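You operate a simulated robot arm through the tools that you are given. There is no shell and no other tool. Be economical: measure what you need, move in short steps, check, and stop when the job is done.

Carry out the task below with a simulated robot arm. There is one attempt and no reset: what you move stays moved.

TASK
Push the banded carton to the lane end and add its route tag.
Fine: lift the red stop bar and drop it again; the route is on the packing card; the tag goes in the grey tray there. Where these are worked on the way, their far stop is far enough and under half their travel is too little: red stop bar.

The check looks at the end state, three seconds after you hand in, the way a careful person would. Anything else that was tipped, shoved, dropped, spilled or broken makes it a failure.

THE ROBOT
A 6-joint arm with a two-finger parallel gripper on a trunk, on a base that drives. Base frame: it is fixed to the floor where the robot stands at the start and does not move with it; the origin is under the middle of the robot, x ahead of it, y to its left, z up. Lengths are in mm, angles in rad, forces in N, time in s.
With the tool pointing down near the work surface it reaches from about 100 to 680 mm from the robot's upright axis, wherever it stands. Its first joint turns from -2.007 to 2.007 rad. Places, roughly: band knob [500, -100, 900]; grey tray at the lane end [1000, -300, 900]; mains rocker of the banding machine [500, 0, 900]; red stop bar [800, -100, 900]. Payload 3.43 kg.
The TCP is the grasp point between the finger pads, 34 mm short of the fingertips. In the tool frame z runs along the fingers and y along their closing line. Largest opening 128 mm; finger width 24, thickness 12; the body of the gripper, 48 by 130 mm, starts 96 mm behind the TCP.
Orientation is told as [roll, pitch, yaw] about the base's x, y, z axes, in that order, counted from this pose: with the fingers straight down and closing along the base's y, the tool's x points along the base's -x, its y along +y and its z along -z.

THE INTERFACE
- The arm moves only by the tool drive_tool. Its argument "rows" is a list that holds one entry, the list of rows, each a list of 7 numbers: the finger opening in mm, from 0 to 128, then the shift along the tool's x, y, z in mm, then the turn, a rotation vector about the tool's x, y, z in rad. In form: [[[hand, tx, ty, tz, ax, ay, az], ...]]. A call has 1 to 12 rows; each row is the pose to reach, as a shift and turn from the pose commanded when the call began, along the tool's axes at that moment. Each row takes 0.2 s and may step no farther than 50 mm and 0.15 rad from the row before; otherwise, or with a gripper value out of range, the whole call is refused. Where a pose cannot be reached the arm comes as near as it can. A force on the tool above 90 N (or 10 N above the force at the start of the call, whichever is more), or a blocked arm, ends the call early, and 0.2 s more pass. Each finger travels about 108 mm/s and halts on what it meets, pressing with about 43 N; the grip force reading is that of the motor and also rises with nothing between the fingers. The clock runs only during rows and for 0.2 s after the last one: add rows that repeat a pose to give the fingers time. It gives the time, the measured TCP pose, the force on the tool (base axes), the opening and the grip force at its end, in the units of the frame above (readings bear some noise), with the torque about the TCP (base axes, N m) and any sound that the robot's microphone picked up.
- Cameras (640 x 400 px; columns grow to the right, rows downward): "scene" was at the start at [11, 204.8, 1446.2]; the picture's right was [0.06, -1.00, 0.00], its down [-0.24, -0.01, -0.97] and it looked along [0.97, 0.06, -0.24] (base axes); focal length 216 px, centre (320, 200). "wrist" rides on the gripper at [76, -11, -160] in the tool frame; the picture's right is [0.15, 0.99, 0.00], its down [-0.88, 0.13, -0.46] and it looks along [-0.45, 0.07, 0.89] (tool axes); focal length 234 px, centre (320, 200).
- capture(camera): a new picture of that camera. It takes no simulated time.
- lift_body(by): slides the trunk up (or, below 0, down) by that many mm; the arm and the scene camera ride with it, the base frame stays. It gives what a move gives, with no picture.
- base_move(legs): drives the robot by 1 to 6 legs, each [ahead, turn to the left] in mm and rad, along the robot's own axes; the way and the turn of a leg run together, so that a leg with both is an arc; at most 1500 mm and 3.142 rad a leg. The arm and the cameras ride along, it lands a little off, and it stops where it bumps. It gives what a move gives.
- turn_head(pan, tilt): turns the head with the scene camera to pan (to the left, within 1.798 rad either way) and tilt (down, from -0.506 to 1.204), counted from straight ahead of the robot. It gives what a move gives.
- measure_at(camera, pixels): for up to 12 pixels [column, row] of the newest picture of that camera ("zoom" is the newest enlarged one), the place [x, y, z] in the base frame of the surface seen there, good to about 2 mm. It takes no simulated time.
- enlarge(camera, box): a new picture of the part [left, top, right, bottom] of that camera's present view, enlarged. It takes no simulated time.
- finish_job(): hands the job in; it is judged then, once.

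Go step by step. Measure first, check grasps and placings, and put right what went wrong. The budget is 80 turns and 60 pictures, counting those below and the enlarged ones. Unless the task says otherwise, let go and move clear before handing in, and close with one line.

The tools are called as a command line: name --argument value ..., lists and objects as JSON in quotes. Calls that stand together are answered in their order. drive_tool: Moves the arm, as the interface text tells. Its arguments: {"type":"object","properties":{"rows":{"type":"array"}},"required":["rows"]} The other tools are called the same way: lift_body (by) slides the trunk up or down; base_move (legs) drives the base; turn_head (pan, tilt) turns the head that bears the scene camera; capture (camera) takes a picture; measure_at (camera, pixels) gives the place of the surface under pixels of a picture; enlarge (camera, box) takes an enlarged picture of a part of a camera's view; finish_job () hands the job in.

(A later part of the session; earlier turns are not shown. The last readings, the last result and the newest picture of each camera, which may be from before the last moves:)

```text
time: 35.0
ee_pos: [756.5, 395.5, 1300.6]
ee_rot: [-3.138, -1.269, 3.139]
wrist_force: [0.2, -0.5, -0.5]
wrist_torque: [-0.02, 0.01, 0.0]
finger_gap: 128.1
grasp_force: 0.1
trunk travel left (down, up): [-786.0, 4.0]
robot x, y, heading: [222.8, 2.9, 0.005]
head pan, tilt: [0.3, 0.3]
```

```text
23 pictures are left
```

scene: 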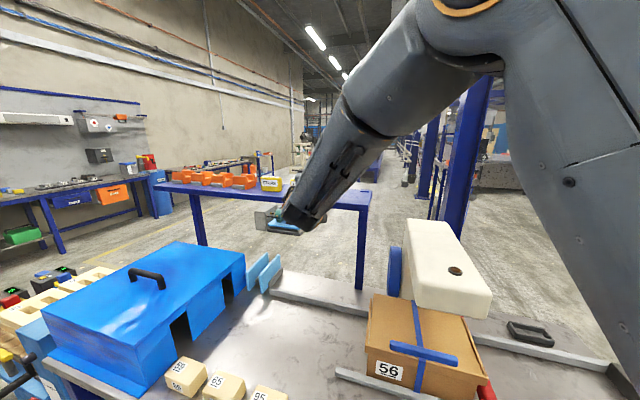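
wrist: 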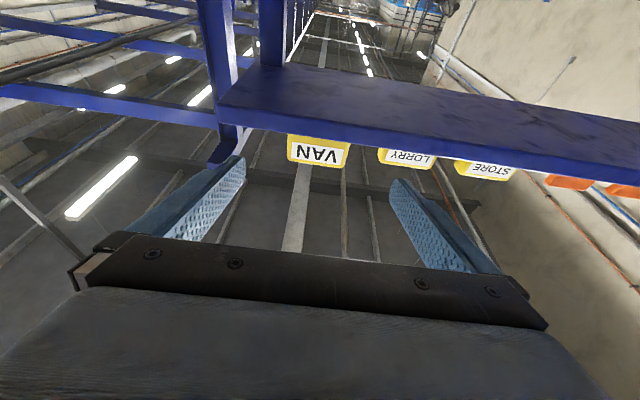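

The tag stands upright on the shelf. Pitch back to the placing angle and look at it from above.

drive_tool --rows '[[[128, -27, 0, 5, 0, 0.133, 0], [128, -54, 0, 10, 0, 0.267, 0], [128, -81, 0, 15, 0, 0.4, 0], [128, -109, 0, 20, 0, 0.533, 0], [128, -136, 0, 25, 0, 0.667, 0], [128, -163, 0, 30, 0, 0.8, 0]]]'

capture --camera "wrist"

```text
time: 36.4
ee_pos: [739.0, 392.9, 1466.8]
ee_rot: [0.0, -1.07, 0.001]
wrist_force: [0.4, -0.2, 1.0]
wrist_torque: [-0.02, 0.03, -0.02]
finger_gap: 128.0
grasp_force: 0.1
trunk travel left (down, up): [-786.0, 4.0]
robot x, y, heading: [223.2, 2.5, 0.004]
head pan, tilt: [0.3, 0.3]
```

```text
22 pictures are left
```

wrist: 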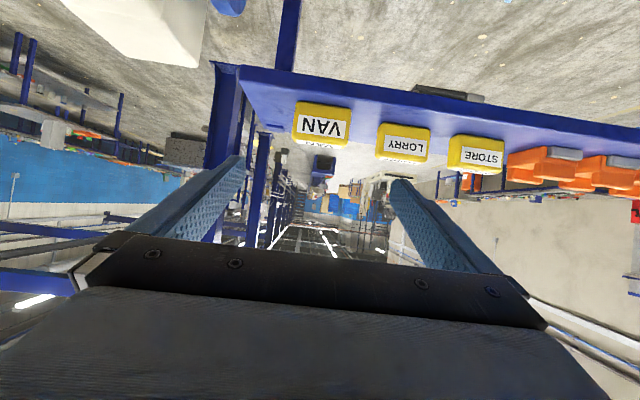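

measure_at --camera "wrist" --pixels '[[295, 122], [349, 125], [322, 103], [320, 135], [300, 105], [345, 110], [318, 144], [310, 145], [345, 140], [296, 135]]'

```text
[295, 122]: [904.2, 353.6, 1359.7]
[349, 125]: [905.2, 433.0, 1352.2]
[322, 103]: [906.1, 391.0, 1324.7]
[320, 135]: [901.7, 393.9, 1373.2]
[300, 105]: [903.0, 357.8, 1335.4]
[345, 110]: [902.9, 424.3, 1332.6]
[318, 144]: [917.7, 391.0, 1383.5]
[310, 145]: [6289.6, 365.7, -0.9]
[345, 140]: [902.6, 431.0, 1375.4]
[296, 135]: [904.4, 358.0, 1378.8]
```

Tag stands square: x 902–931, y 353–434. I advance so the TCP ends at its middle, slightly above center (919, 394, 1360), and close.

drive_tool --rows '[[[128, 6, 1, 40, 0, 0, 0], [128, 7.5, 1, 85, 0, 0, 0], [128, 7.5, 1, 130, 0, 0, 0], [128, 7.5, 1, 170, 0, 0, 0], [128, 7.5, 1, 195, 0, 0, 0], [128, 7.5, 1, 209, 0, 0, 0], [128, 7.5, 1, 209, 0, 0, 0], [105, 7.5, 1, 209, 0, 0, 0], [85, 7.5, 1, 209, 0, 0, 0], [60, 7.5, 1, 209, 0, 0, 0], [60, 7.5, 1, 209, 0, 0, 0]]]'

enlarge --camera "wrist" --box '[180, 80, 460, 270]'

```text
time: 38.8
ee_pos: [918.0, 392.9, 1360.1]
ee_rot: [0.001, -1.072, -0.001]
wrist_force: [-0.4, -0.2, 0.3]
wrist_torque: [0.06, -0.04, 0.0]
finger_gap: 84.3
grasp_force: 42.5
trunk travel left (down, up): [-786.0, 4.0]
robot x, y, heading: [220.7, 1.9, 0.007]
head pan, tilt: [0.3, 0.3]
```

```text
2.11 times, centred on (320, 175) of wrist
```

zoom: 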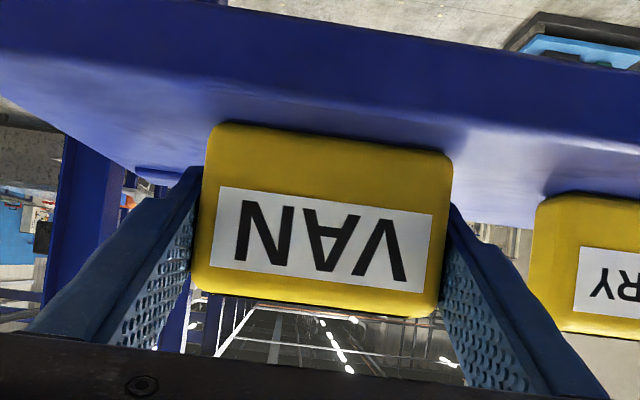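

Good central grip. Lift slowly 80 mm and check before traversing.

drive_tool --rows '[[[60, -5, 0, -3, 0, 0, 0], [60, -12, 0, -7, 0, 0, 0], [60, -24, 0, -13, 0, 0, 0], [60, -37, 0, -20, 0, 0, 0], [60, -50, 0, -27, 0, 0, 0], [60, -63, 0, -34, 0, 0, 0], [60, -72, 0, -39, 0, 0, 0], [60, -72, 0, -39, 0, 0, 0]]]'

enlarge --camera "wrist" --box '[180, 80, 460, 270]'

```text
time: 40.6
ee_pos: [918.0, 395.6, 1443.2]
ee_rot: [0.0, -1.072, 0.0]
wrist_force: [-0.4, 0.1, -1.4]
wrist_torque: [-0.02, 0.0, 0.02]
finger_gap: 84.3
grasp_force: 43.5
trunk travel left (down, up): [-786.0, 4.0]
robot x, y, heading: [222.7, 4.8, 0.002]
head pan, tilt: [0.3, 0.3]
```

```text
2.11 times, centred on (320, 175) of wrist
```

zoom: 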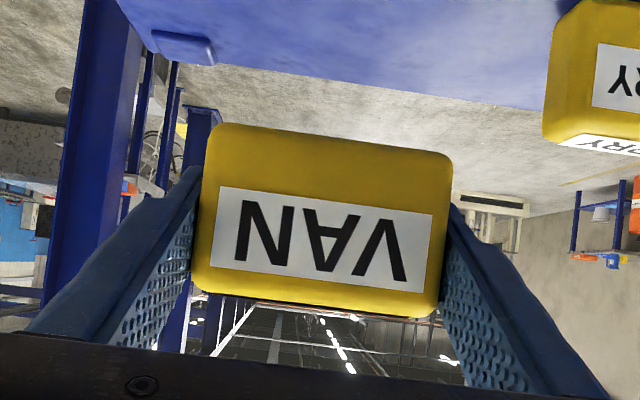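

Held well. Traverse slowly toward y≈-304.

drive_tool --rows '[[[60, 0, -10, 0, 0, 0, 0], [60, 0, -30, 0, 0, 0, 0], [60, 0, -60, 0, 0, 0, 0], [60, 0, -95, 0, 0, 0, 0], [60, 0, -130, 0, 0, 0, 0], [60, 0, -165, 0, 0, 0, 0], [60, 0, -200, 0, 0, 0, 0], [60, 0, -235, 0, 0, 0, 0], [60, 0, -270, 0, 0, 0, 0], [60, 0, -305, 0, 0, 0, 0], [60, 0, -335, 0, 0, 0, 0], [60, 0, -350, 0, 0, 0, 0]]]'

drive_tool --rows '[[[60, 0, -10, 0, 0, 0, 0], [60, 0, -30, 0, 0, 0, 0], [60, 0, -60, 0, 0, 0, 0], [60, 0, -95, 0, 0, 0, 0], [60, 0, -130, 0, 0, 0, 0], [60, 0, -165, 0, 0, 0, 0], [60, 0, -200, 0, 0, 0, 0], [60, 0, -235, 0, 0, 0, 0], [60, 0, -270, 0, 0, 0, 0], [60, 0, -305, 0, 0, 0, 0], [60, 0, -335, 0, 0, 0, 0], [60, 0, -350, 0, 0, 0, 0]]]'

turn_head --pan -0.35 --tilt 0.6

capture --camera "wrist"

```text
time: 43.2
ee_pos: [918.6, 43.2, 1440.9]
ee_rot: [-0.002, -1.071, 0.001]
wrist_force: [0.2, 0.0, -0.1]
wrist_torque: [0.0, 0.01, -0.02]
finger_gap: 84.3
grasp_force: 43.2
trunk travel left (down, up): [-786.0, 4.0]
robot x, y, heading: [224.9, 4.0, 0.006]
head pan, tilt: [0.3, 0.3]
```

```text
time: 45.8
ee_pos: [919.0, -309.0, 1442.9]
ee_rot: [0.001, -1.069, 0.0]
wrist_force: [1.0, 0.0, -0.6]
wrist_torque: [0.01, 0.0, 0.01]
finger_gap: 84.2
grasp_force: 43.4
trunk travel left (down, up): [-786.0, 4.0]
robot x, y, heading: [218.6, 1.1, 0.001]
head pan, tilt: [0.3, 0.3]
```

```text
time: 46.9
ee_pos: [917.6, -307.2, 1443.1]
ee_rot: [-0.001, -1.073, -0.002]
wrist_force: [-0.4, -0.3, -0.3]
wrist_torque: [0.04, 0.0, -0.03]
finger_gap: 84.3
grasp_force: 43.0
trunk travel left (down, up): [-786.0, 4.0]
robot x, y, heading: [219.9, 2.8, 0.004]
head pan, tilt: [-0.351, 0.6]
```

```text
19 pictures are left
```

wrist: 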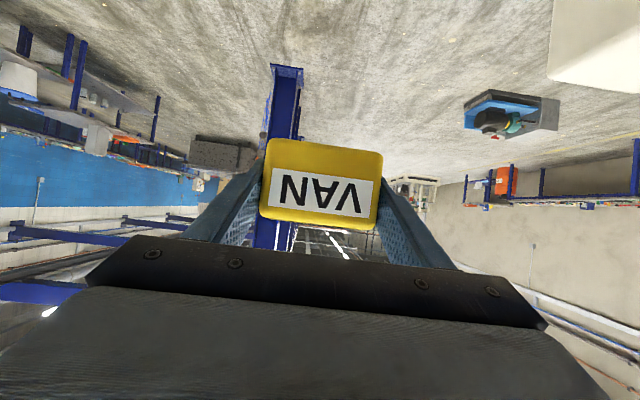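

Still held. Take one scene picture for an exact tray measurement.

enlarge --camera "scene" --box '[300, 120, 480, 240]'

```text
3.33 times, centred on (390, 180) of scene
```

zoom: 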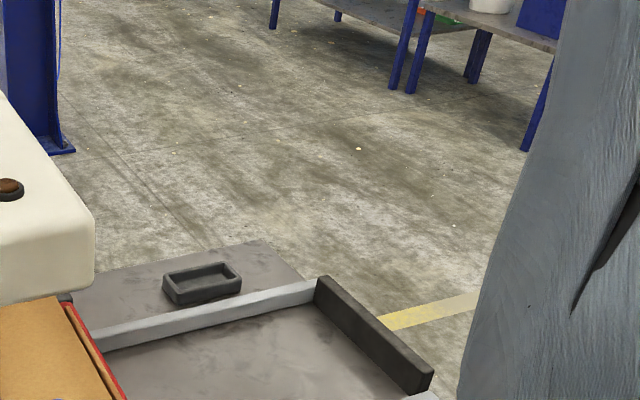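

measure_at --camera "zoom" --pixels '[[180, 291], [238, 279], [166, 278], [224, 265], [200, 285], [210, 282], [175, 288], [195, 271], [205, 284], [234, 271], [172, 283], [218, 281]]'

lift_body --by -400

```text
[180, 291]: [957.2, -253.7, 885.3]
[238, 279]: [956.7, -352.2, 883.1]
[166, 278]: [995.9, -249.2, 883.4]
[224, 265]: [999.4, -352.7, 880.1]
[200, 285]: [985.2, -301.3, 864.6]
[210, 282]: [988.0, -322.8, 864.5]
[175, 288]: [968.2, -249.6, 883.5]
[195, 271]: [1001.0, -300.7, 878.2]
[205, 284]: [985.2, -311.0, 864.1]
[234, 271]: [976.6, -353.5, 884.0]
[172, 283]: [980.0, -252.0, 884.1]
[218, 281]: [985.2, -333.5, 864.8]
```

```text
time: 50.7
ee_pos: [914.5, -305.9, 1046.4]
ee_rot: [-0.002, -1.075, 0.002]
wrist_force: [-0.6, -0.5, -0.7]
wrist_torque: [-0.01, -0.02, 0.01]
finger_gap: 84.1
grasp_force: 42.8
trunk travel left (down, up): [-386.0, 404.0]
robot x, y, heading: [225.0, 1.2, 0.004]
head pan, tilt: [-0.351, 0.6]
```

Tray floor z≈864.5, inner center ≈(981,-303). Move above it to z≈960.

drive_tool --rows '[[[60, 8, 0.5, 18, 0, 0, 0], [60, 17, 1, 38, 0, 0, 0], [60, 26, 1.5, 60, 0, 0, 0], [60, 35, 2, 80, 0, 0, 0], [60, 44, 2.4, 100, 0, 0, 0], [60, 44, 2.4, 100, 0, 0, 0], [60, 44, 2.4, 100, 0, 0, 0]]]'

capture --camera "wrist"

enlarge --camera "scene" --box '[280, 40, 520, 200]'

```text
time: 52.3
ee_pos: [981.9, -304.8, 957.8]
ee_rot: [0.0, -1.073, -0.002]
wrist_force: [0.0, 0.4, 0.1]
wrist_torque: [0.01, 0.04, 0.0]
finger_gap: 84.0
grasp_force: 43.2
trunk travel left (down, up): [-386.0, 404.0]
robot x, y, heading: [221.1, 8.9, 0.004]
head pan, tilt: [-0.351, 0.6]
```

```text
17 pictures are left
```

wrist: 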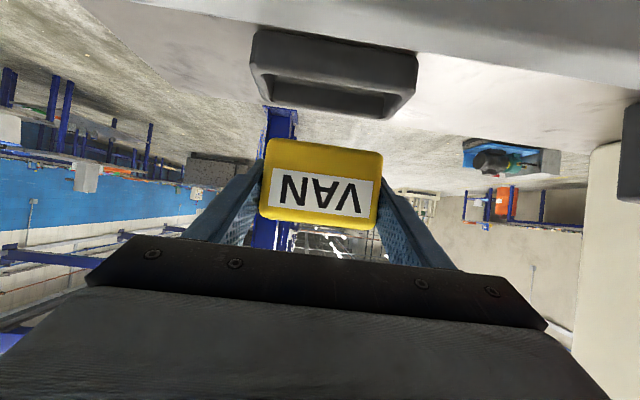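

```text
2.50 times, centred on (400, 120) of scene
```

zoom: 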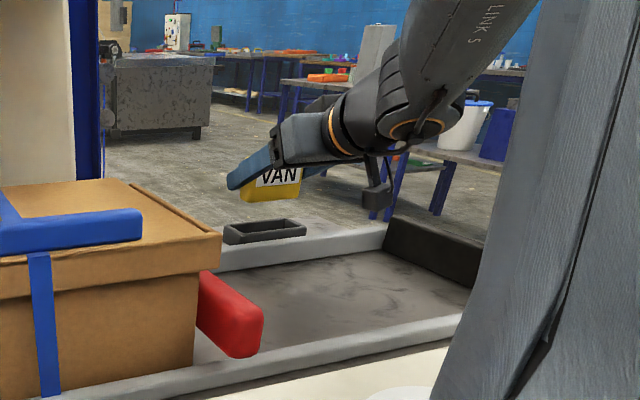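

Compare tag and tray positions with the same camera.

measure_at --camera "wrist" --pixels '[[267, 170], [378, 180], [320, 150], [262, 35], [272, 35], [398, 52], [410, 60], [262, 95], [400, 108], [330, 45], [330, 95], [330, 108]]'

```text
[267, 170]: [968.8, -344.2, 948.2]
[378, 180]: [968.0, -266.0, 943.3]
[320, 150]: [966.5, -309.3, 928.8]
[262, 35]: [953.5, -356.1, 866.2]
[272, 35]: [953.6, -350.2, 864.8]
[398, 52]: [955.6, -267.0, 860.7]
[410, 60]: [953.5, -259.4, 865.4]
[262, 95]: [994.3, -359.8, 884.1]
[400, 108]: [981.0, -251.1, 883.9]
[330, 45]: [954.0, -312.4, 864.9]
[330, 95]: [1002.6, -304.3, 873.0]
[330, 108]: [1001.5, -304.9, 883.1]
```

Tag (y −345…−265, x≈982) is centered over the tray (y −360…−251). Descend to TCP z≈914.

drive_tool --rows '[[[60, 9, 0, 5, 0, 0, 0], [60, 18, 0, 10, 0, 0, 0], [60, 26, 0, 14, 0, 0, 0], [60, 33, 0, 18, 0, 0, 0], [60, 38, 0, 20.5, 0, 0, 0], [60, 38, 0, 20.5, 0, 0, 0], [60, 38, 0, 20.5, 0, 0, 0]]]'

capture --camera "wrist"

```text
time: 53.9
ee_pos: [982.6, -302.6, 915.2]
ee_rot: [-0.001, -1.072, 0.002]
wrist_force: [0.1, -0.1, -1.0]
wrist_torque: [0.01, -0.01, 0.03]
finger_gap: 84.2
grasp_force: 42.5
trunk travel left (down, up): [-386.0, 404.0]
robot x, y, heading: [221.3, 3.0, 0.006]
head pan, tilt: [-0.351, 0.6]
```

```text
15 pictures are left
```

wrist: 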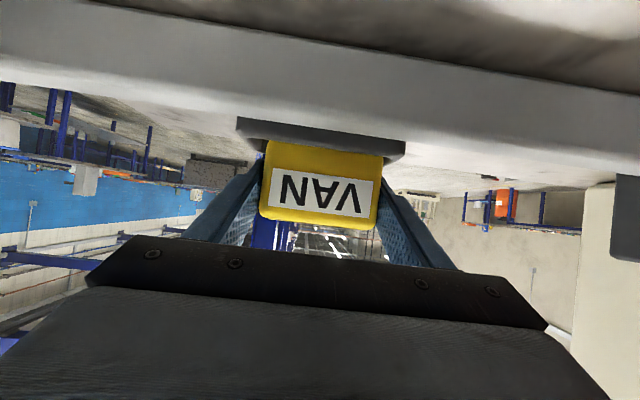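

The tag's foot is inside the rims, no contact force. Open and back off along the tool axis.

drive_tool --rows '[[[90, 0, 0, 0, 0, 0, 0], [100, 0, 0, 0, 0, 0, 0], [110, 0, 0, 0, 0, 0, 0], [115, 0, 0, 0, 0, 0, 0], [115, 0, 0, -15, 0, 0, 0], [115, 0, 0, -40, 0, 0, 0], [115, 0, 0, -80, 0, 0, 0], [115, -10, 0, -120, 0, 0, 0], [115, -30, 0, -160, 0, 0, 0]]]'

capture --camera "wrist"

```text
time: 55.9
ee_pos: [857.4, -301.5, 1019.5]
ee_rot: [-0.001, -1.074, 0.0]
wrist_force: [-0.6, -0.6, -0.2]
wrist_torque: [-0.01, 0.01, -0.03]
finger_gap: 115.0
grasp_force: 0.1
trunk travel left (down, up): [-386.0, 404.0]
robot x, y, heading: [220.6, 5.8, 0.006]
head pan, tilt: [-0.351, 0.6]
```

```text
14 pictures are left
```

wrist: 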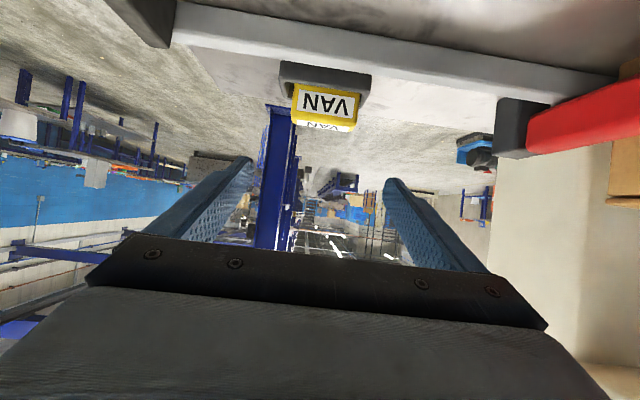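

The tag stands in the tray. Verify its seating height and measure the bar and pivot.

measure_at --camera "wrist" --pixels '[[326, 124], [326, 118], [295, 108], [352, 112], [520, 125], [500, 115], [545, 125], [580, 118], [610, 100], [600, 135]]'

```text
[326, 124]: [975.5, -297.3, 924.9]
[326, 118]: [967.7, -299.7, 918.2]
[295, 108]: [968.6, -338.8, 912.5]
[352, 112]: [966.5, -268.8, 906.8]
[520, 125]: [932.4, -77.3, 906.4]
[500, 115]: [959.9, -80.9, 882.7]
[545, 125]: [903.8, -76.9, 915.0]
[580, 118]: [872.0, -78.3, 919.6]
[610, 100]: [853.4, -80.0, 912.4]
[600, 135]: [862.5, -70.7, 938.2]
```

Tag seated (top z 925). Now the bar (y −78…−48, z ≈905–941, hinge at x≈940): I close the fingers into a rod and turn the tool to point to +y, to come under the bar from the empty lane side.

drive_tool --rows '[[[90, 2.4, 12, -8, -0.115, 0, -0.0623], [60, 4.8, 23.5, -16, -0.23, 0, -0.1247], [30, 7.2, 35, -24, -0.345, 0, -0.187], [10, 9.5, 47, -32, -0.461, 0, -0.249], [0, 12, 59, -40, -0.576, 0, -0.312], [0, 14.3, 70, -47.5, -0.691, 0, -0.374], [0, 16.7, 82, -55, -0.806, 0, -0.436], [0, 19, 94, -63, -0.921, 0, -0.499], [0, 21.5, 106, -71, -1.037, 0, -0.561], [0, 23.8, 117.5, -79, -1.152, 0, -0.623], [0, 26, 129, -87, -1.267, 0, -0.686], [0, 28.6, 141, -95, -1.382, 0, -0.748]]]'

capture --camera "scene"

```text
time: 58.5
ee_pos: [758.3, -164.9, 1037.8]
ee_rot: [0.001, -1.076, 1.573]
wrist_force: [0.7, 0.4, 0.0]
wrist_torque: [0.01, 0.01, -0.03]
finger_gap: 0.0
grasp_force: 33.6
trunk travel left (down, up): [-386.0, 404.0]
robot x, y, heading: [222.9, 1.5, 0.009]
head pan, tilt: [-0.351, 0.6]
```

```text
13 pictures are left
```

scene: 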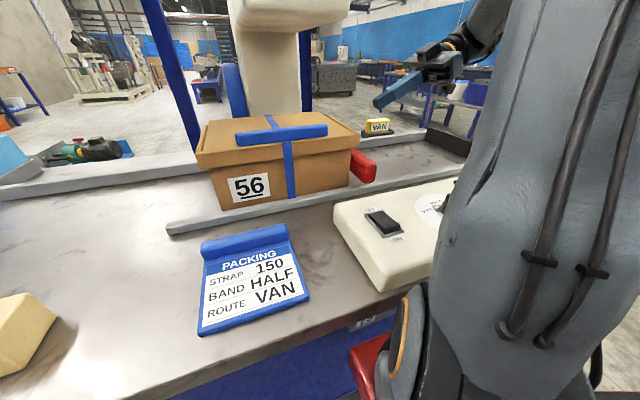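

Good pose. Measure the bar's end face for its underside height.

measure_at --camera "scene" --pixels '[[362, 155], [362, 165], [362, 175], [360, 181], [372, 178], [352, 180], [355, 155], [374, 170]]'

```text
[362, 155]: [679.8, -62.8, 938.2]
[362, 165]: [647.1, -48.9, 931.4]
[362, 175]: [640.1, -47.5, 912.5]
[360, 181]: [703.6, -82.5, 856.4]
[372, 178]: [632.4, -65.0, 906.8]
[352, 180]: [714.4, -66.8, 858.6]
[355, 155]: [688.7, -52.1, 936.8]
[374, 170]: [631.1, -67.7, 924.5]
```

Bar underside ≈903. Lower the rod beside the bar, then slide its tip ~10 mm underneath.

drive_tool --rows '[[[0, 28, 2, 23, 0, 0, 0], [0, 56, 4, 47, 0, 0, 0], [0, 84, 6, 70, 0, 0, 0], [0, 111, 8, 94, 0, 0, 0], [0, 111, 8, 94, 0, 0, 0], [0, 105, 8, 105, 0, 0, 0], [0, 99, 8, 116, 0, 0, 0], [0, 93, 8, 127, 0, 0, 0], [0, 93, 8, 127, 0, 0, 0]]]'

capture --camera "wrist"

```text
time: 60.5
ee_pos: [751.1, -94.1, 894.3]
ee_rot: [0.001, -1.074, 1.57]
wrist_force: [0.1, -3.9, -2.2]
wrist_torque: [-0.04, 0.02, -0.03]
finger_gap: 0.0
grasp_force: 33.0
trunk travel left (down, up): [-386.0, 404.0]
robot x, y, heading: [222.0, -0.6, 0.004]
head pan, tilt: [-0.351, 0.6]
```

```text
12 pictures are left
```

wrist: 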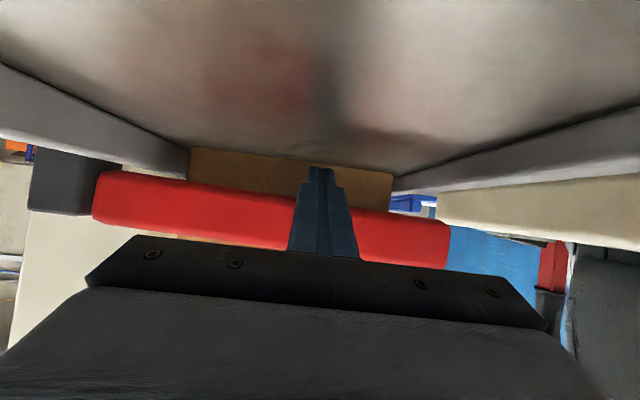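

The rod tip is under the bar. Lift along the hinge arc to about 60°.

drive_tool --rows '[[[0, -21.1, 2, -11.4, 0, 0, 0], [0, -43.1, 1, -23.3, 0, 0, 0], [0, -64.8, -4, -35, 0, 0, 0], [0, -85.4, -12, -46.1, 0, 0, 0], [0, -107.6, -23, -52.4, 0, 0, 0], [0, -128, -36, -57.7, 0, 0, 0], [0, -147, -52.5, -62.3, 0, 0, 0], [0, -161.7, -71, -70.3, 0, 0, 0]]]'

capture --camera "scene"

```text
time: 62.3
ee_pos: [824.1, -77.5, 1070.2]
ee_rot: [0.003, -1.076, 1.57]
wrist_force: [-0.7, -0.3, -1.5]
wrist_torque: [-0.02, 0.03, 0.03]
finger_gap: 0.0
grasp_force: 33.0
trunk travel left (down, up): [-386.0, 404.0]
robot x, y, heading: [222.3, 0.4, 0.007]
head pan, tilt: [-0.351, 0.6]
```

```text
11 pictures are left
```

scene: 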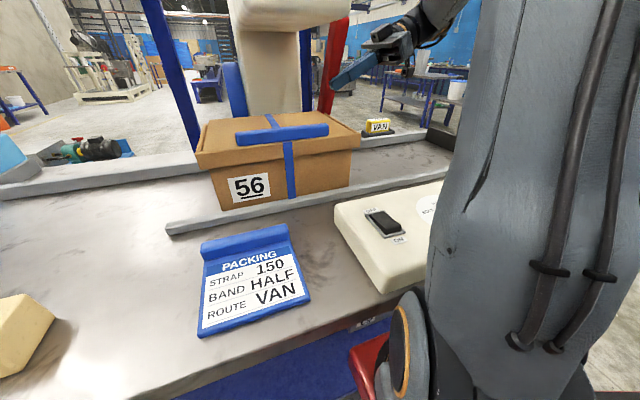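

The bar is up and stays up, beyond the rod (no force). Measure its angle.

measure_at --camera "scene" --pixels '[[339, 35], [335, 60], [331, 80], [326, 105], [340, 22]]'

```text
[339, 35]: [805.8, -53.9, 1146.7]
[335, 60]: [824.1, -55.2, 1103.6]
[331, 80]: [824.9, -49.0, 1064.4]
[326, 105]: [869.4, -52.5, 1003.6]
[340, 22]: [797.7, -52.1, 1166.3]
```

It stands at ~65° and holds by friction. Continue toward its far stop.

drive_tool --rows '[[[0, -12.3, -20.6, -6.6, 0, 0, 0], [0, -22.2, -42.8, -11.9, 0, 0, 0], [0, -29, -64.6, -15.6, 0, 0, 0], [0, -29, -64.6, -15.6, 0, 0, 0]]]'

```text
time: 63.3
ee_pos: [889.8, -76.0, 1100.8]
ee_rot: [0.007, -1.074, 1.566]
wrist_force: [0.9, 0.5, -0.3]
wrist_torque: [-0.02, 0.0, -0.02]
finger_gap: 0.0
grasp_force: 33.0
trunk travel left (down, up): [-386.0, 404.0]
robot x, y, heading: [222.5, -1.4, 0.007]
head pan, tilt: [-0.351, 0.6]
```

No resistance yet; push on gently.

drive_tool --rows '[[[0, 0, -6, 0, 0, 0, 0], [0, 0, -12, 0, 0, 0, 0], [0, 0, -18, 0, 0, 0, 0], [0, 0, -18, 0, 0, 0, 0]]]'

capture --camera "scene"

```text
time: 64.3
ee_pos: [907.3, -77.5, 1101.7]
ee_rot: [0.007, -1.075, 1.564]
wrist_force: [0.1, 1.1, 1.1]
wrist_torque: [0.01, -0.01, -0.01]
finger_gap: 0.1
grasp_force: 33.3
trunk travel left (down, up): [-386.0, 404.0]
robot x, y, heading: [224.7, 5.1, 0.003]
head pan, tilt: [-0.351, 0.6]
```

```text
10 pictures are left
```

scene: 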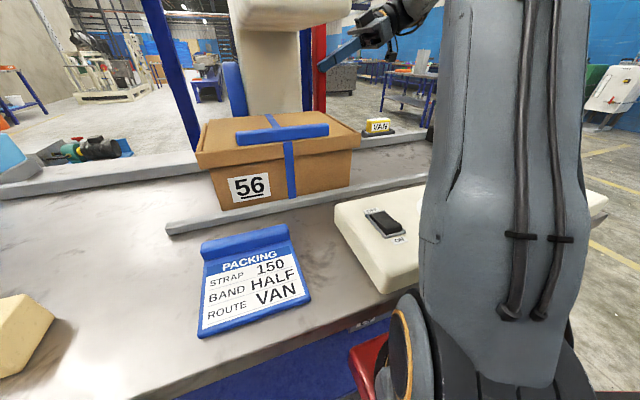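

measure_at --camera "scene" --pixels '[[319, 35], [319, 60], [319, 85], [319, 105]]'

```text
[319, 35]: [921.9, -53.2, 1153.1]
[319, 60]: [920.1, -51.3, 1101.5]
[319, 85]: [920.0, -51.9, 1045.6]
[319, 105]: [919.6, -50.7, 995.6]
```

The bar is vertical and holding. Back the rod away from it and raise the trunk so the arm can cross over the machine to the carton's far side.

drive_tool --rows '[[[0, 0, 20, 0, 0, 0, 0], [0, 0, 40, 0, 0, 0, 0], [0, 19, 40, -35, 0, 0, 0], [0, 38, 40, -70, 0, 0, 0], [0, 48, 40, -88, 0, 0, 0]]]'

lift_body --by 320

measure_at --camera "scene" --pixels '[[8, 172], [360, 220], [395, 260], [380, 222], [250, 232], [205, 245], [200, 160], [350, 150], [210, 190], [170, 228], [100, 148]]'

```text
time: 65.5
ee_pos: [864.1, -157.6, 1083.5]
ee_rot: [-0.011, -1.069, 1.566]
wrist_force: [-1.2, -0.1, -0.3]
wrist_torque: [0.0, -0.01, -0.04]
finger_gap: 0.2
grasp_force: 32.8
out of reach, approached as far as the arm can: row 4, 5
trunk travel left (down, up): [-386.0, 404.0]
robot x, y, heading: [222.9, 1.9, 0.005]
head pan, tilt: [-0.351, 0.6]
```

```text
time: 68.7
ee_pos: [777.6, -157.0, 1402.3]
ee_rot: [-0.008, -1.07, 1.566]
wrist_force: [0.0, 0.4, -0.6]
wrist_torque: [-0.02, 0.01, 0.0]
finger_gap: 0.0
grasp_force: 32.9
trunk travel left (down, up): [-706.0, 84.0]
robot x, y, heading: [222.5, -0.8, 0.002]
head pan, tilt: [-0.351, 0.6]
```

```text
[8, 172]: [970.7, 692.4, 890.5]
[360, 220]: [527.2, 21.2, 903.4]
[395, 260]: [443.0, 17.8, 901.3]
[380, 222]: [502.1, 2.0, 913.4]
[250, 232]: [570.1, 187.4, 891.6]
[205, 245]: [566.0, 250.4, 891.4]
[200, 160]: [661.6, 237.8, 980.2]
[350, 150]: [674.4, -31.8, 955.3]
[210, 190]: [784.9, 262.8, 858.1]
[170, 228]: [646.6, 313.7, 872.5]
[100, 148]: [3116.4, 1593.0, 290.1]
```

Clear. Now turn the tool to yaw ≈ −0.6 (pointing ahead and to the right) while crossing above the machine.

drive_tool --rows '[[[0, -12.6, 0, 18.4, 0.106, 0, 0.058], [0, -25, 0, 37, 0.211, 0, 0.116], [0, -38, 0, 55, 0.317, 0, 0.174], [0, -50, 0, 74, 0.423, 0, 0.232], [0, -63, 0, 92, 0.529, 0, 0.289], [0, -76, 0, 110.5, 0.634, 0, 0.347], [0, -88, 0, 129, 0.74, 0, 0.405], [0, -101, 0, 147, 0.846, 0, 0.463], [0, -113.5, 0, 165.8, 0.951, 0, 0.521]]]'

drive_tool --rows '[[[0, -5, 24.6, 9.2, 0.106, 0, 0.058], [0, -10, 49, 18, 0.211, 0, 0.116], [0, -15, 74, 27.5, 0.317, 0, 0.174], [0, -20, 98.5, 37, 0.423, 0, 0.232], [0, -25, 123, 46, 0.529, 0, 0.289], [0, -30, 148, 55, 0.634, 0, 0.347], [0, -35, 172, 64, 0.74, 0, 0.405], [0, -40, 197, 73, 0.846, 0, 0.463], [0, -45.2, 221.7, 82.5, 0.951, 0, 0.521]]]'

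```text
time: 70.7
ee_pos: [781.6, 42.9, 1422.2]
ee_rot: [0.0, -1.074, 0.474]
wrist_force: [0.7, 0.4, -0.2]
wrist_torque: [0.05, 0.02, 0.0]
finger_gap: 0.1
grasp_force: 32.9
trunk travel left (down, up): [-706.0, 84.0]
robot x, y, heading: [224.2, 2.3, 0.002]
head pan, tilt: [-0.351, 0.6]
```

```text
time: 72.7
ee_pos: [761.1, 283.6, 1420.8]
ee_rot: [0.006, -1.074, -0.616]
wrist_force: [-0.3, -1.0, 0.2]
wrist_torque: [0.03, 0.05, 0.09]
finger_gap: 0.0
grasp_force: 33.1
out of reach, approached as far as the arm can: row 2, 3
trunk travel left (down, up): [-706.0, 84.0]
robot x, y, heading: [223.2, 2.0, 0.0]
head pan, tilt: [-0.351, 0.6]
```

Orientation reached. Lower the trunk 420 at this place (left of the carton), then look.

drive_tool --rows '[[[0, 4, 2, -18, 0, 0, 0]]]'

lift_body --by -420

capture --camera "scene"

```text
time: 73.0
ee_pos: [750.6, 295.6, 1425.4]
ee_rot: [0.003, -1.071, -0.612]
wrist_force: [0.1, 0.4, -0.7]
wrist_torque: [0.0, 0.04, -0.02]
finger_gap: 0.0
grasp_force: 32.8
trunk travel left (down, up): [-706.0, 84.0]
robot x, y, heading: [223.0, 1.0, 0.005]
head pan, tilt: [-0.351, 0.6]
```

```text
refused: -420 is not a number from -400 to 400
```

```text
9 pictures are left
```

scene: 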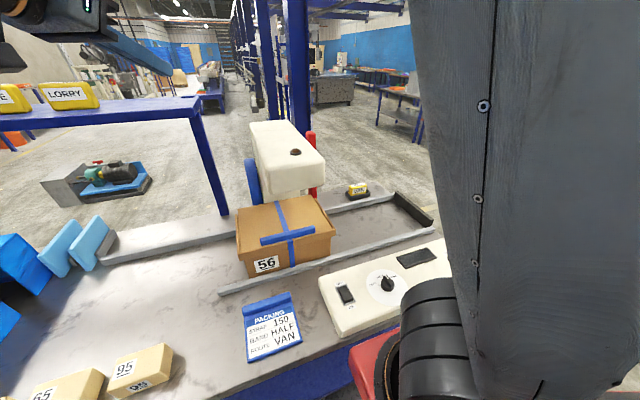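

Bar still upright, tag in tray. Measure carton/panel/end stop while lowering by 400.

measure_at --camera "scene" --pixels '[[330, 228], [310, 200], [387, 284], [417, 258], [440, 245], [425, 222], [402, 207], [240, 240], [244, 262], [344, 213], [370, 262], [235, 200]]'

lift_body --by -400

```text
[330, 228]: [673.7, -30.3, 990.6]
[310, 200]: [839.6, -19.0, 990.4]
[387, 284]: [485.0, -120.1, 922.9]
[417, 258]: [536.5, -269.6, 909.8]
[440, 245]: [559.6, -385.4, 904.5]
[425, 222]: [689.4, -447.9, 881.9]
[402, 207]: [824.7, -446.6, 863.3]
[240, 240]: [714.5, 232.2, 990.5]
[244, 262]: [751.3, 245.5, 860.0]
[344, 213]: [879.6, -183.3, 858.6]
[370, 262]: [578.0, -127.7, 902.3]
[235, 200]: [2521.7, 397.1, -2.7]
```

```text
time: 76.9
ee_pos: [742.9, 294.5, 1030.8]
ee_rot: [0.009, -1.077, -0.618]
wrist_force: [-0.3, 0.2, 0.7]
wrist_torque: [0.03, 0.0, 0.01]
finger_gap: 0.0
grasp_force: 33.3
trunk travel left (down, up): [-306.0, 484.0]
robot x, y, heading: [222.0, 0.0, 0.004]
head pan, tilt: [-0.351, 0.6]
```

Lower to z≈925 beside the carton, then first push 80 mm toward −y.

drive_tool --rows '[[[0, 23, 0, 12.5, 0, 0, 0], [0, 46, 0, 25, 0, 0, 0], [0, 69, 0, 37.5, 0, 0, 0], [0, 92, 0, 50, 0, 0, 0], [0, 92, 0, 50, 0, 0, 0]]]'

drive_tool --rows '[[[0, -4.2, -12.2, 7.6, 0, 0, 0], [0, -8.3, -24.5, 15.2, 0, 0, 0], [0, -11, -32.6, 20.3, 0, 0, 0], [0, -13.9, -40.8, 25.4, 0, 0, 0], [0, -16.6, -49, 30.4, 0, 0, 0], [0, -19.4, -57.1, 35.5, 0, 0, 0], [0, -22.2, -65.3, 40.6, 0, 0, 0]]]'

capture --camera "scene"

```text
time: 78.1
ee_pos: [743.5, 296.6, 928.5]
ee_rot: [0.013, -1.078, -0.619]
wrist_force: [-0.5, 0.7, 0.5]
wrist_torque: [-0.07, 0.01, -0.01]
finger_gap: 0.0
grasp_force: 33.3
trunk travel left (down, up): [-306.0, 484.0]
robot x, y, heading: [220.8, 4.9, 0.003]
head pan, tilt: [-0.351, 0.6]
```

```text
time: 79.9
ee_pos: [757.6, 213.2, 886.6]
ee_rot: [-0.051, -1.073, -0.585]
wrist_force: [4.6, -6.3, 13.1]
wrist_torque: [0.97, 1.16, 0.21]
finger_gap: 0.1
grasp_force: 32.8
trunk travel left (down, up): [-306.0, 484.0]
robot x, y, heading: [211.1, 8.0, 0.06]
head pan, tilt: [-0.351, 0.6]
stopped in row 7: the arm was blocked; the commanded pose is now the measured one
```

```text
8 pictures are left
```

scene: 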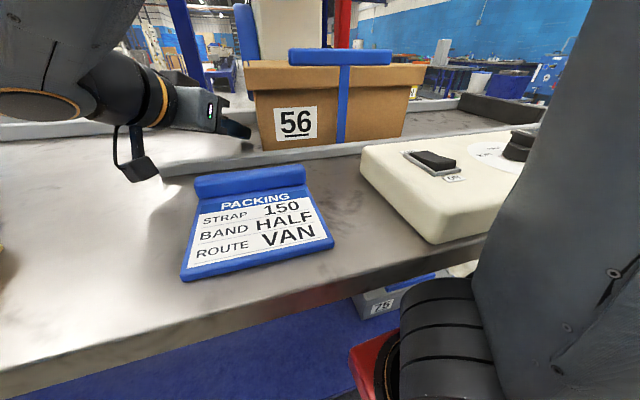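

The push was blocked and the base got nudged (heading 0.06), tip sagged. I check whether the carton moved.

measure_at --camera "scene" --pixels '[[250, 75], [262, 140], [425, 75], [405, 130], [240, 128], [215, 115], [345, 25], [330, 25], [140, 172], [200, 130], [205, 160], [340, 90]]'

enlarge --camera "scene" --box '[80, 0, 440, 220]'

```text
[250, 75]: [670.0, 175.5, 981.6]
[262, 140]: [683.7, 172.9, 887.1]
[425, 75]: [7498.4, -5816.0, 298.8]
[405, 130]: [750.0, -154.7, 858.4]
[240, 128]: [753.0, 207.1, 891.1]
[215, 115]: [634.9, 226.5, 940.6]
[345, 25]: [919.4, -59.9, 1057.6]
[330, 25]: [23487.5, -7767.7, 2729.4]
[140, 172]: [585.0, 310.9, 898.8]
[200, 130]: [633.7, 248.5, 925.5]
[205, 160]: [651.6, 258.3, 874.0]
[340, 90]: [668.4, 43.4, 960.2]
```

```text
1.78 times, centred on (260, 110) of scene
```

zoom: 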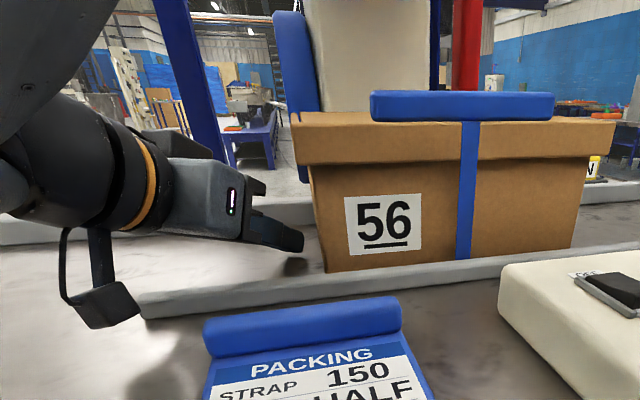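

The carton moved ~60 mm; the gripper body was wedging under the overhanging lid. I back off, raise, and yaw further so only the fingertips push, with the body well behind.

drive_tool --rows '[[[0, -5, 11, -14.5, 0, 0, 0], [0, -10, 22, -29, 0, 0, 0], [0, -15, 33, -43.5, 0, 0, 0], [0, -19.8, 44.5, -58, 0, 0, 0], [0, -19.8, 44.5, -58, 0.092, 0, 0.05], [0, -19.8, 44.5, -58, 0.185, 0, 0.1], [0, -19.8, 44.5, -58, 0.277, 0, 0.15], [0, -19.8, 44.5, -58, 0.369, 0, 0.2], [0, -19.8, 44.5, -58, 0.369, 0, 0.2]]]'

```text
time: 81.9
ee_pos: [722.4, 277.8, 970.6]
ee_rot: [0.006, -1.077, -1.034]
wrist_force: [3.2, -0.2, -2.0]
wrist_torque: [-0.09, 0.09, -0.21]
finger_gap: 0.0
grasp_force: 32.6
trunk travel left (down, up): [-306.0, 484.0]
robot x, y, heading: [210.1, 5.5, 0.054]
head pan, tilt: [-0.351, 0.6]
```

Re-position low behind the carton (TCP ≈ 746, 238, 922).

drive_tool --rows '[[[0, 7, 0, 21, 0, 0, 0], [0, 14, 0, 43, 0, 0, 0], [0, 21, 0, 64, 0, 0, 0], [0, 21, 0, 64, 0, 0, 0]]]'

```text
time: 82.9
ee_pos: [747.9, 240.7, 922.0]
ee_rot: [-0.001, -1.082, -1.031]
wrist_force: [-0.7, -0.6, -0.1]
wrist_torque: [0.03, -0.01, 0.0]
finger_gap: 0.1
grasp_force: 32.7
trunk travel left (down, up): [-306.0, 484.0]
robot x, y, heading: [210.2, 1.1, 0.05]
head pan, tilt: [-0.351, 0.6]
```

Exactly in place, no contact. Push slowly 110 mm.

drive_tool --rows '[[[0, -6.1, -7.7, 11.4, 0, 0, 0], [0, -11.4, -14.3, 21.2, 0, 0, 0], [0, -16.3, -20.4, 30.3, 0, 0, 0], [0, -21.2, -26.6, 39.4, 0, 0, 0], [0, -26.1, -32.7, 48.4, 0, 0, 0], [0, -31, -38.8, 57.5, 0, 0, 0], [0, -35.9, -45, 66.6, 0, 0, 0], [0, -40.8, -51.1, 75.7, 0, 0, 0], [0, -44.9, -56.2, 83.3, 0, 0, 0]]]'

```text
time: 84.9
ee_pos: [747.7, 130.3, 920.5]
ee_rot: [-0.005, -1.082, -1.03]
wrist_force: [-0.9, 0.3, 0.9]
wrist_torque: [0.21, -0.02, 0.19]
finger_gap: 0.2
grasp_force: 32.8
trunk travel left (down, up): [-306.0, 484.0]
robot x, y, heading: [204.2, 9.2, 0.045]
head pan, tilt: [-0.351, 0.6]
```

Tracked well. Continue another 120 mm, then look.

drive_tool --rows '[[[0, -5, -6, 9, 0, 0, 0], [0, -10.2, -12.8, 18.9, 0, 0, 0], [0, -15.3, -19.2, 28.4, 0, 0, 0], [0, -20.4, -25.5, 37.9, 0, 0, 0], [0, -25.5, -31.9, 47.3, 0, 0, 0], [0, -30.6, -38.3, 56.8, 0, 0, 0], [0, -35.7, -44.7, 66.2, 0, 0, 0], [0, -40.8, -51.1, 75.7, 0, 0, 0], [0, -45.9, -57.5, 85.2, 0, 0, 0], [0, -49, -61.3, 90.8, 0, 0, 0]]]'

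capture --camera "scene"

```text
time: 87.1
ee_pos: [752.7, 10.7, 916.1]
ee_rot: [-0.011, -1.082, -1.02]
wrist_force: [-0.7, 0.3, 0.7]
wrist_torque: [0.01, 0.0, 0.02]
finger_gap: 0.2
grasp_force: 32.6
trunk travel left (down, up): [-306.0, 484.0]
robot x, y, heading: [208.6, 6.5, 0.049]
head pan, tilt: [-0.351, 0.6]
```

```text
6 pictures are left
```

scene: 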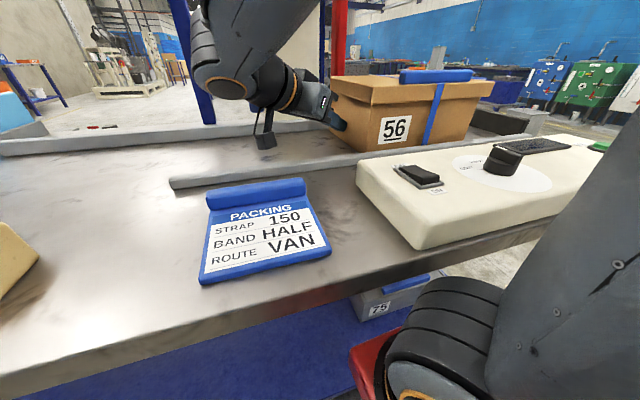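

The carton slides nicely. Before continuing, check wrist-link clearance to the machine head and carton corners.

measure_at --camera "scene" --pixels '[[230, 60], [225, 85], [270, 30], [300, 75], [210, 20], [310, 50], [330, 90], [397, 100], [485, 95], [400, 75], [370, 100], [297, 50]]'

```text
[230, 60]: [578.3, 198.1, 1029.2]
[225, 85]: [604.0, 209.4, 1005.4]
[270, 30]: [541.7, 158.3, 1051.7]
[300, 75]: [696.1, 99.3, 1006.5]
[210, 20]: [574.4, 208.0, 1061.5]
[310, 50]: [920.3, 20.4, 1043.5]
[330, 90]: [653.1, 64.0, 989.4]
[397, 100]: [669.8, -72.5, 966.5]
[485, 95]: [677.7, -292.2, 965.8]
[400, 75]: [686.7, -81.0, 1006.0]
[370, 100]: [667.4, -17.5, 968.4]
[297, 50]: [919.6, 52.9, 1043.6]
```

Clearances fine; carton lid now spans about y −22…−292, so ~150 mm remain. Push 135 mm.

drive_tool --rows '[[[0, -4.9, -6.1, 9.1, 0, 0, 0], [0, -9.8, -12.3, 18.2, 0, 0, 0], [0, -14.7, -18.4, 27.3, 0, 0, 0], [0, -19.6, -24.5, 36.3, 0, 0, 0], [0, -24.5, -30.7, 45.4, 0, 0, 0], [0, -29.4, -36.8, 54.5, 0, 0, 0], [0, -34.3, -42.9, 63.6, 0, 0, 0], [0, -39.2, -49.1, 72.7, 0, 0, 0], [0, -44.1, -55.2, 81.8, 0, 0, 0], [0, -49, -61.3, 90.8, 0, 0, 0], [0, -53, -66.4, 98.4, 0, 0, 0], [0, -55, -69, 102.2, 0, 0, 0]]]'

turn_head --pan -0.5 --tilt 0.45

capture --camera "scene"

```text
time: 89.7
ee_pos: [756.1, -128.2, 914.3]
ee_rot: [-0.008, -1.072, -1.026]
wrist_force: [-0.4, 2.8, 1.2]
wrist_torque: [-0.05, 0.03, -0.06]
finger_gap: 0.0
grasp_force: 32.6
trunk travel left (down, up): [-306.0, 484.0]
robot x, y, heading: [210.0, 11.3, 0.045]
head pan, tilt: [-0.351, 0.6]
```

```text
time: 90.4
ee_pos: [755.8, -129.0, 914.9]
ee_rot: [-0.007, -1.075, -1.025]
wrist_force: [-0.5, 0.4, -0.9]
wrist_torque: [0.0, 0.01, 0.0]
finger_gap: 0.0
grasp_force: 32.7
trunk travel left (down, up): [-306.0, 484.0]
robot x, y, heading: [212.3, 11.8, 0.05]
head pan, tilt: [-0.499, 0.45]
```

```text
5 pictures are left
```

scene: 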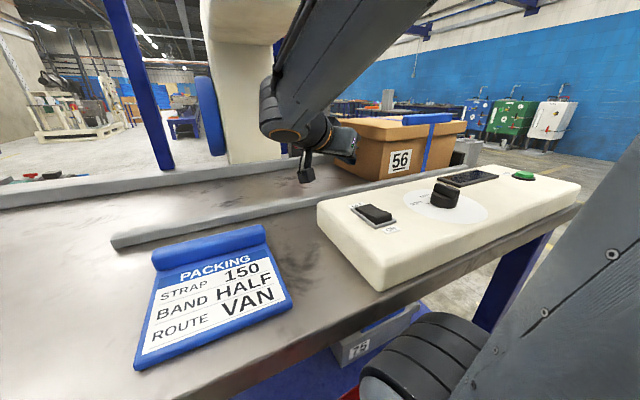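

Carton lid end is now near y≈−430. Creep until it meets the end stop.

drive_tool --rows '[[[0, -1.6, -2, 3, 0, 0, 0], [0, -3.3, -4.1, 6.1, 0, 0, 0], [0, -4.9, -6.1, 9.1, 0, 0, 0], [0, -6.5, -8.2, 12.1, 0, 0, 0], [0, -8.2, -10.2, 15.1, 0, 0, 0], [0, -9.8, -12.3, 18.2, 0, 0, 0]]]'

measure_at --camera "scene" --pixels '[[465, 130], [430, 150], [360, 150], [458, 147], [340, 178], [455, 130], [372, 128], [462, 145]]'

```text
time: 91.8
ee_pos: [760.0, -141.6, 915.0]
ee_rot: [-0.006, -1.076, -1.012]
wrist_force: [23.5, 79.0, -3.0]
wrist_torque: [0.61, -0.13, 1.56]
finger_gap: 0.1
grasp_force: 33.2
trunk travel left (down, up): [-306.0, 484.0]
robot x, y, heading: [215.4, 12.6, 0.062]
head pan, tilt: [-0.499, 0.45]
```

```text
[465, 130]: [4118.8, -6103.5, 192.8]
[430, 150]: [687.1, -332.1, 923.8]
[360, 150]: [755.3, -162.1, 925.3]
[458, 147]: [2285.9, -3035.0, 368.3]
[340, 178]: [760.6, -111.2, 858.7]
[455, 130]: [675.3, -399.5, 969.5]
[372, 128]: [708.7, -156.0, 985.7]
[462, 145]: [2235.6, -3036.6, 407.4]
```

79 N reaction: the carton is against the end stop. Back off and swing the tool to face forward/left at low height for lowering the bar.

drive_tool --rows '[[[0, 8.1, 10.5, -15, 0, 0, 0], [0, 16.2, 21, -30, 0, 0, 0], [0, 3.1, -0.4, -58.6, 0, 0, 0], [0, -5.8, -20.7, -84.2, -0.122, 0, -0.066], [0, -5.8, -20.7, -84.2, -0.244, 0, -0.132], [0, -5.8, -20.7, -84.2, -0.367, 0, -0.1975], [0, -5.8, -20.7, -84.2, -0.489, 0, -0.263], [0, -5.8, -20.7, -84.2, -0.611, 0, -0.329], [0, -5.8, -20.7, -84.2, -0.733, 0, -0.395], [0, -5.8, -20.7, -84.2, -0.856, 0, -0.461], [0, -5.8, -20.7, -84.2, -0.978, 0, -0.527], [0, -5.8, -20.7, -84.2, -1.1, 0, -0.5925]]]'

```text
time: 93.4
ee_pos: [822.8, -84.1, 887.8]
ee_rot: [0.036, -1.098, -0.518]
wrist_force: [-2.0, -17.9, 32.1]
wrist_torque: [2.31, 4.96, 3.12]
finger_gap: 0.0
grasp_force: 33.1
out of reach, approached as far as the arm can: row 3, 4, 5, 6, 7, 8
trunk travel left (down, up): [-306.0, 484.0]
robot x, y, heading: [212.6, 11.1, 0.046]
head pan, tilt: [-0.499, 0.45]
stopped in row 8: the force on the tool passed its limit at 111 N (the readings are from after the stop); the commanded pose is now the measured one
```

The arm deviated (out of reach region) and touched something; look before moving.

capture --camera "scene"

```text
4 pictures are left
```

scene: 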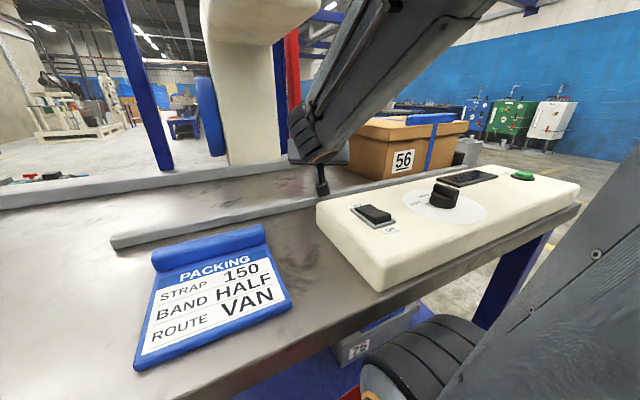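

Bar still up and carton in place; the tip is just pressed down in the lane. Lift the trunk 60 mm to free it.

lift_body --by 60

```text
time: 94.4
ee_pos: [820.4, -79.3, 945.0]
ee_rot: [0.039, -1.092, -0.521]
wrist_force: [-0.4, 0.5, 0.3]
wrist_torque: [0.05, -0.01, 0.02]
finger_gap: 0.3
grasp_force: 33.0
trunk travel left (down, up): [-366.0, 424.0]
robot x, y, heading: [213.6, 13.2, 0.05]
head pan, tilt: [-0.499, 0.45]
```

Free. Rotate the yaw to about +0.1 in place.

drive_tool --rows '[[[0, 0, 0, 0, -0.0917, 0, -0.0477], [0, 0, 0, 0, -0.183, 0, -0.0953], [0, 0, 0, 0, -0.275, 0, -0.143], [0, 0, 0, 0, -0.367, 0, -0.191], [0, 0, 0, 0, -0.458, 0, -0.238], [0, 0, 0, 0, -0.55, 0, -0.286]]]'

```text
time: 95.8
ee_pos: [818.5, -12.8, 924.9]
ee_rot: [-0.004, -1.052, -0.076]
wrist_force: [0.1, -0.1, -0.4]
wrist_torque: [-0.03, -0.02, 0.0]
finger_gap: 0.0
grasp_force: 32.3
out of reach, approached as far as the arm can: row 3, 4, 5, 6
trunk travel left (down, up): [-366.0, 424.0]
robot x, y, heading: [211.5, 9.3, 0.053]
head pan, tilt: [-0.499, 0.45]
```

The arm is too folded here. Raise 20 mm and back the base by 90 mm (also undoing the 0.05 heading) to get a comfortable distance.

lift_body --by 20

base_move --legs '[[-90, -0.05]]'

```text
time: 96.5
ee_pos: [820.2, -13.0, 944.4]
ee_rot: [-0.005, -1.054, -0.078]
wrist_force: [0.0, -0.4, -0.2]
wrist_torque: [-0.02, 0.01, 0.0]
finger_gap: 0.0
grasp_force: 33.2
trunk travel left (down, up): [-386.0, 404.0]
robot x, y, heading: [212.3, 12.4, 0.052]
head pan, tilt: [-0.499, 0.45]
```

```text
time: 97.6
ee_pos: [729.3, -44.5, 944.2]
ee_rot: [-0.005, -1.051, -0.126]
wrist_force: [-0.2, -0.4, -0.1]
wrist_torque: [0.04, 0.02, -0.02]
finger_gap: 0.2
grasp_force: 33.0
trunk travel left (down, up): [-386.0, 404.0]
robot x, y, heading: [124.0, 6.1, 0.001]
head pan, tilt: [-0.499, 0.45]
```

Send a small forward move and see where the commanded pose is.

drive_tool --rows '[[[30, -9, 0, 18, 0, 0, 0], [60, -18, 0, 36, 0, 0, 0], [90, -28, 0, 53, 0, 0, 0], [100, -28, 0, 53, 0, 0, 0]]]'

```text
time: 98.6
ee_pos: [788.9, -50.4, 942.8]
ee_rot: [-0.009, -1.053, -0.128]
wrist_force: [0.2, 0.2, 0.0]
wrist_torque: [-0.07, 0.02, 0.01]
finger_gap: 100.1
grasp_force: 0.0
trunk travel left (down, up): [-386.0, 404.0]
robot x, y, heading: [121.7, 6.2, 0.003]
head pan, tilt: [-0.499, 0.45]
```

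Good, responsive. Yaw to ~+0.1, flatten pitch a bit and rise in front of the bar with fingers open.

drive_tool --rows '[[[100, 0, -4, 0, -0.066, -0.066, -0.038], [100, 0, -8, 0, -0.132, -0.132, -0.076], [100, 0, -11.3, 0, -0.198, -0.2, -0.113], [100, -25, -11.3, 6, -0.198, -0.2, -0.113], [100, -50, -11.3, 12, -0.198, -0.2, -0.113], [100, -75.7, -11.3, 17.8, -0.198, -0.2, -0.113], [100, -75.7, -11.3, 17.8, -0.198, -0.2, -0.113]]]'

capture --camera "wrist"

```text
time: 100.2
ee_pos: [825.5, 53.3, 977.4]
ee_rot: [-0.092, -1.214, 0.118]
wrist_force: [0.5, -0.3, 0.3]
wrist_torque: [-0.02, -0.01, 0.03]
finger_gap: 100.2
grasp_force: 0.0
out of reach, approached as far as the arm can: row 1, 2, 3, 4, 5, 6, 7
trunk travel left (down, up): [-386.0, 404.0]
robot x, y, heading: [125.9, 10.4, 0.005]
head pan, tilt: [-0.499, 0.45]
```

```text
3 pictures are left
```

wrist: 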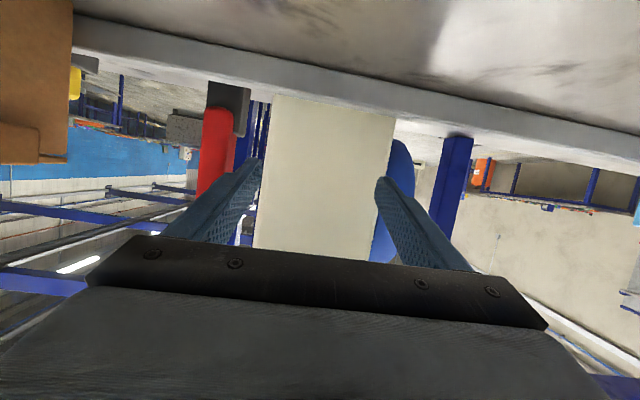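

This branch of the arm can't yaw further here, and the gripper is under the machine head. Better plan: back out, raise the trunk, and pull the bar's top forward from above/behind (a pose that worked before).

base_move --legs '[[-250, 0]]'

lift_body --by 390

```text
time: 102.0
ee_pos: [567.9, 53.3, 977.7]
ee_rot: [-0.092, -1.215, 0.118]
wrist_force: [-0.5, 0.0, 0.5]
wrist_torque: [0.02, -0.01, -0.01]
finger_gap: 99.9
grasp_force: 0.1
trunk travel left (down, up): [-386.0, 404.0]
robot x, y, heading: [-133.2, 5.4, 0.002]
head pan, tilt: [-0.499, 0.45]
```

```text
time: 105.8
ee_pos: [567.6, 54.8, 1367.8]
ee_rot: [-0.099, -1.213, 0.118]
wrist_force: [-0.7, 0.3, -0.4]
wrist_torque: [-0.01, -0.01, 0.01]
finger_gap: 99.9
grasp_force: 0.0
trunk travel left (down, up): [-776.0, 14.0]
robot x, y, heading: [-131.5, 7.4, 0.005]
head pan, tilt: [-0.499, 0.45]
```

Free in front of the table. Steepen the tool and shift right here.

drive_tool --rows '[[[60, -8, -18, -3, 0, 0.115, 0], [30, -16, -36, -6, 0, 0.23, 0], [0, -24, -54, -9, 0, 0.345, 0], [0, -32, -72, -12, 0, 0.46, 0], [0, -40, -90, -15, 0, 0.575, 0], [0, -48, -108, -18, 0, 0.69, 0], [0, -56, -120, -21, 0, 0.81, 0]]]'

```text
time: 107.4
ee_pos: [572.0, -60.8, 1431.8]
ee_rot: [-0.036, -0.403, 0.042]
wrist_force: [-0.1, 0.9, 0.0]
wrist_torque: [-0.03, -0.02, -0.02]
finger_gap: 0.0
grasp_force: 33.0
out of reach, approached as far as the arm can: row 2, 3
trunk travel left (down, up): [-776.0, 14.0]
robot x, y, heading: [-133.6, 8.4, 0.004]
head pan, tilt: [-0.499, 0.45]
```

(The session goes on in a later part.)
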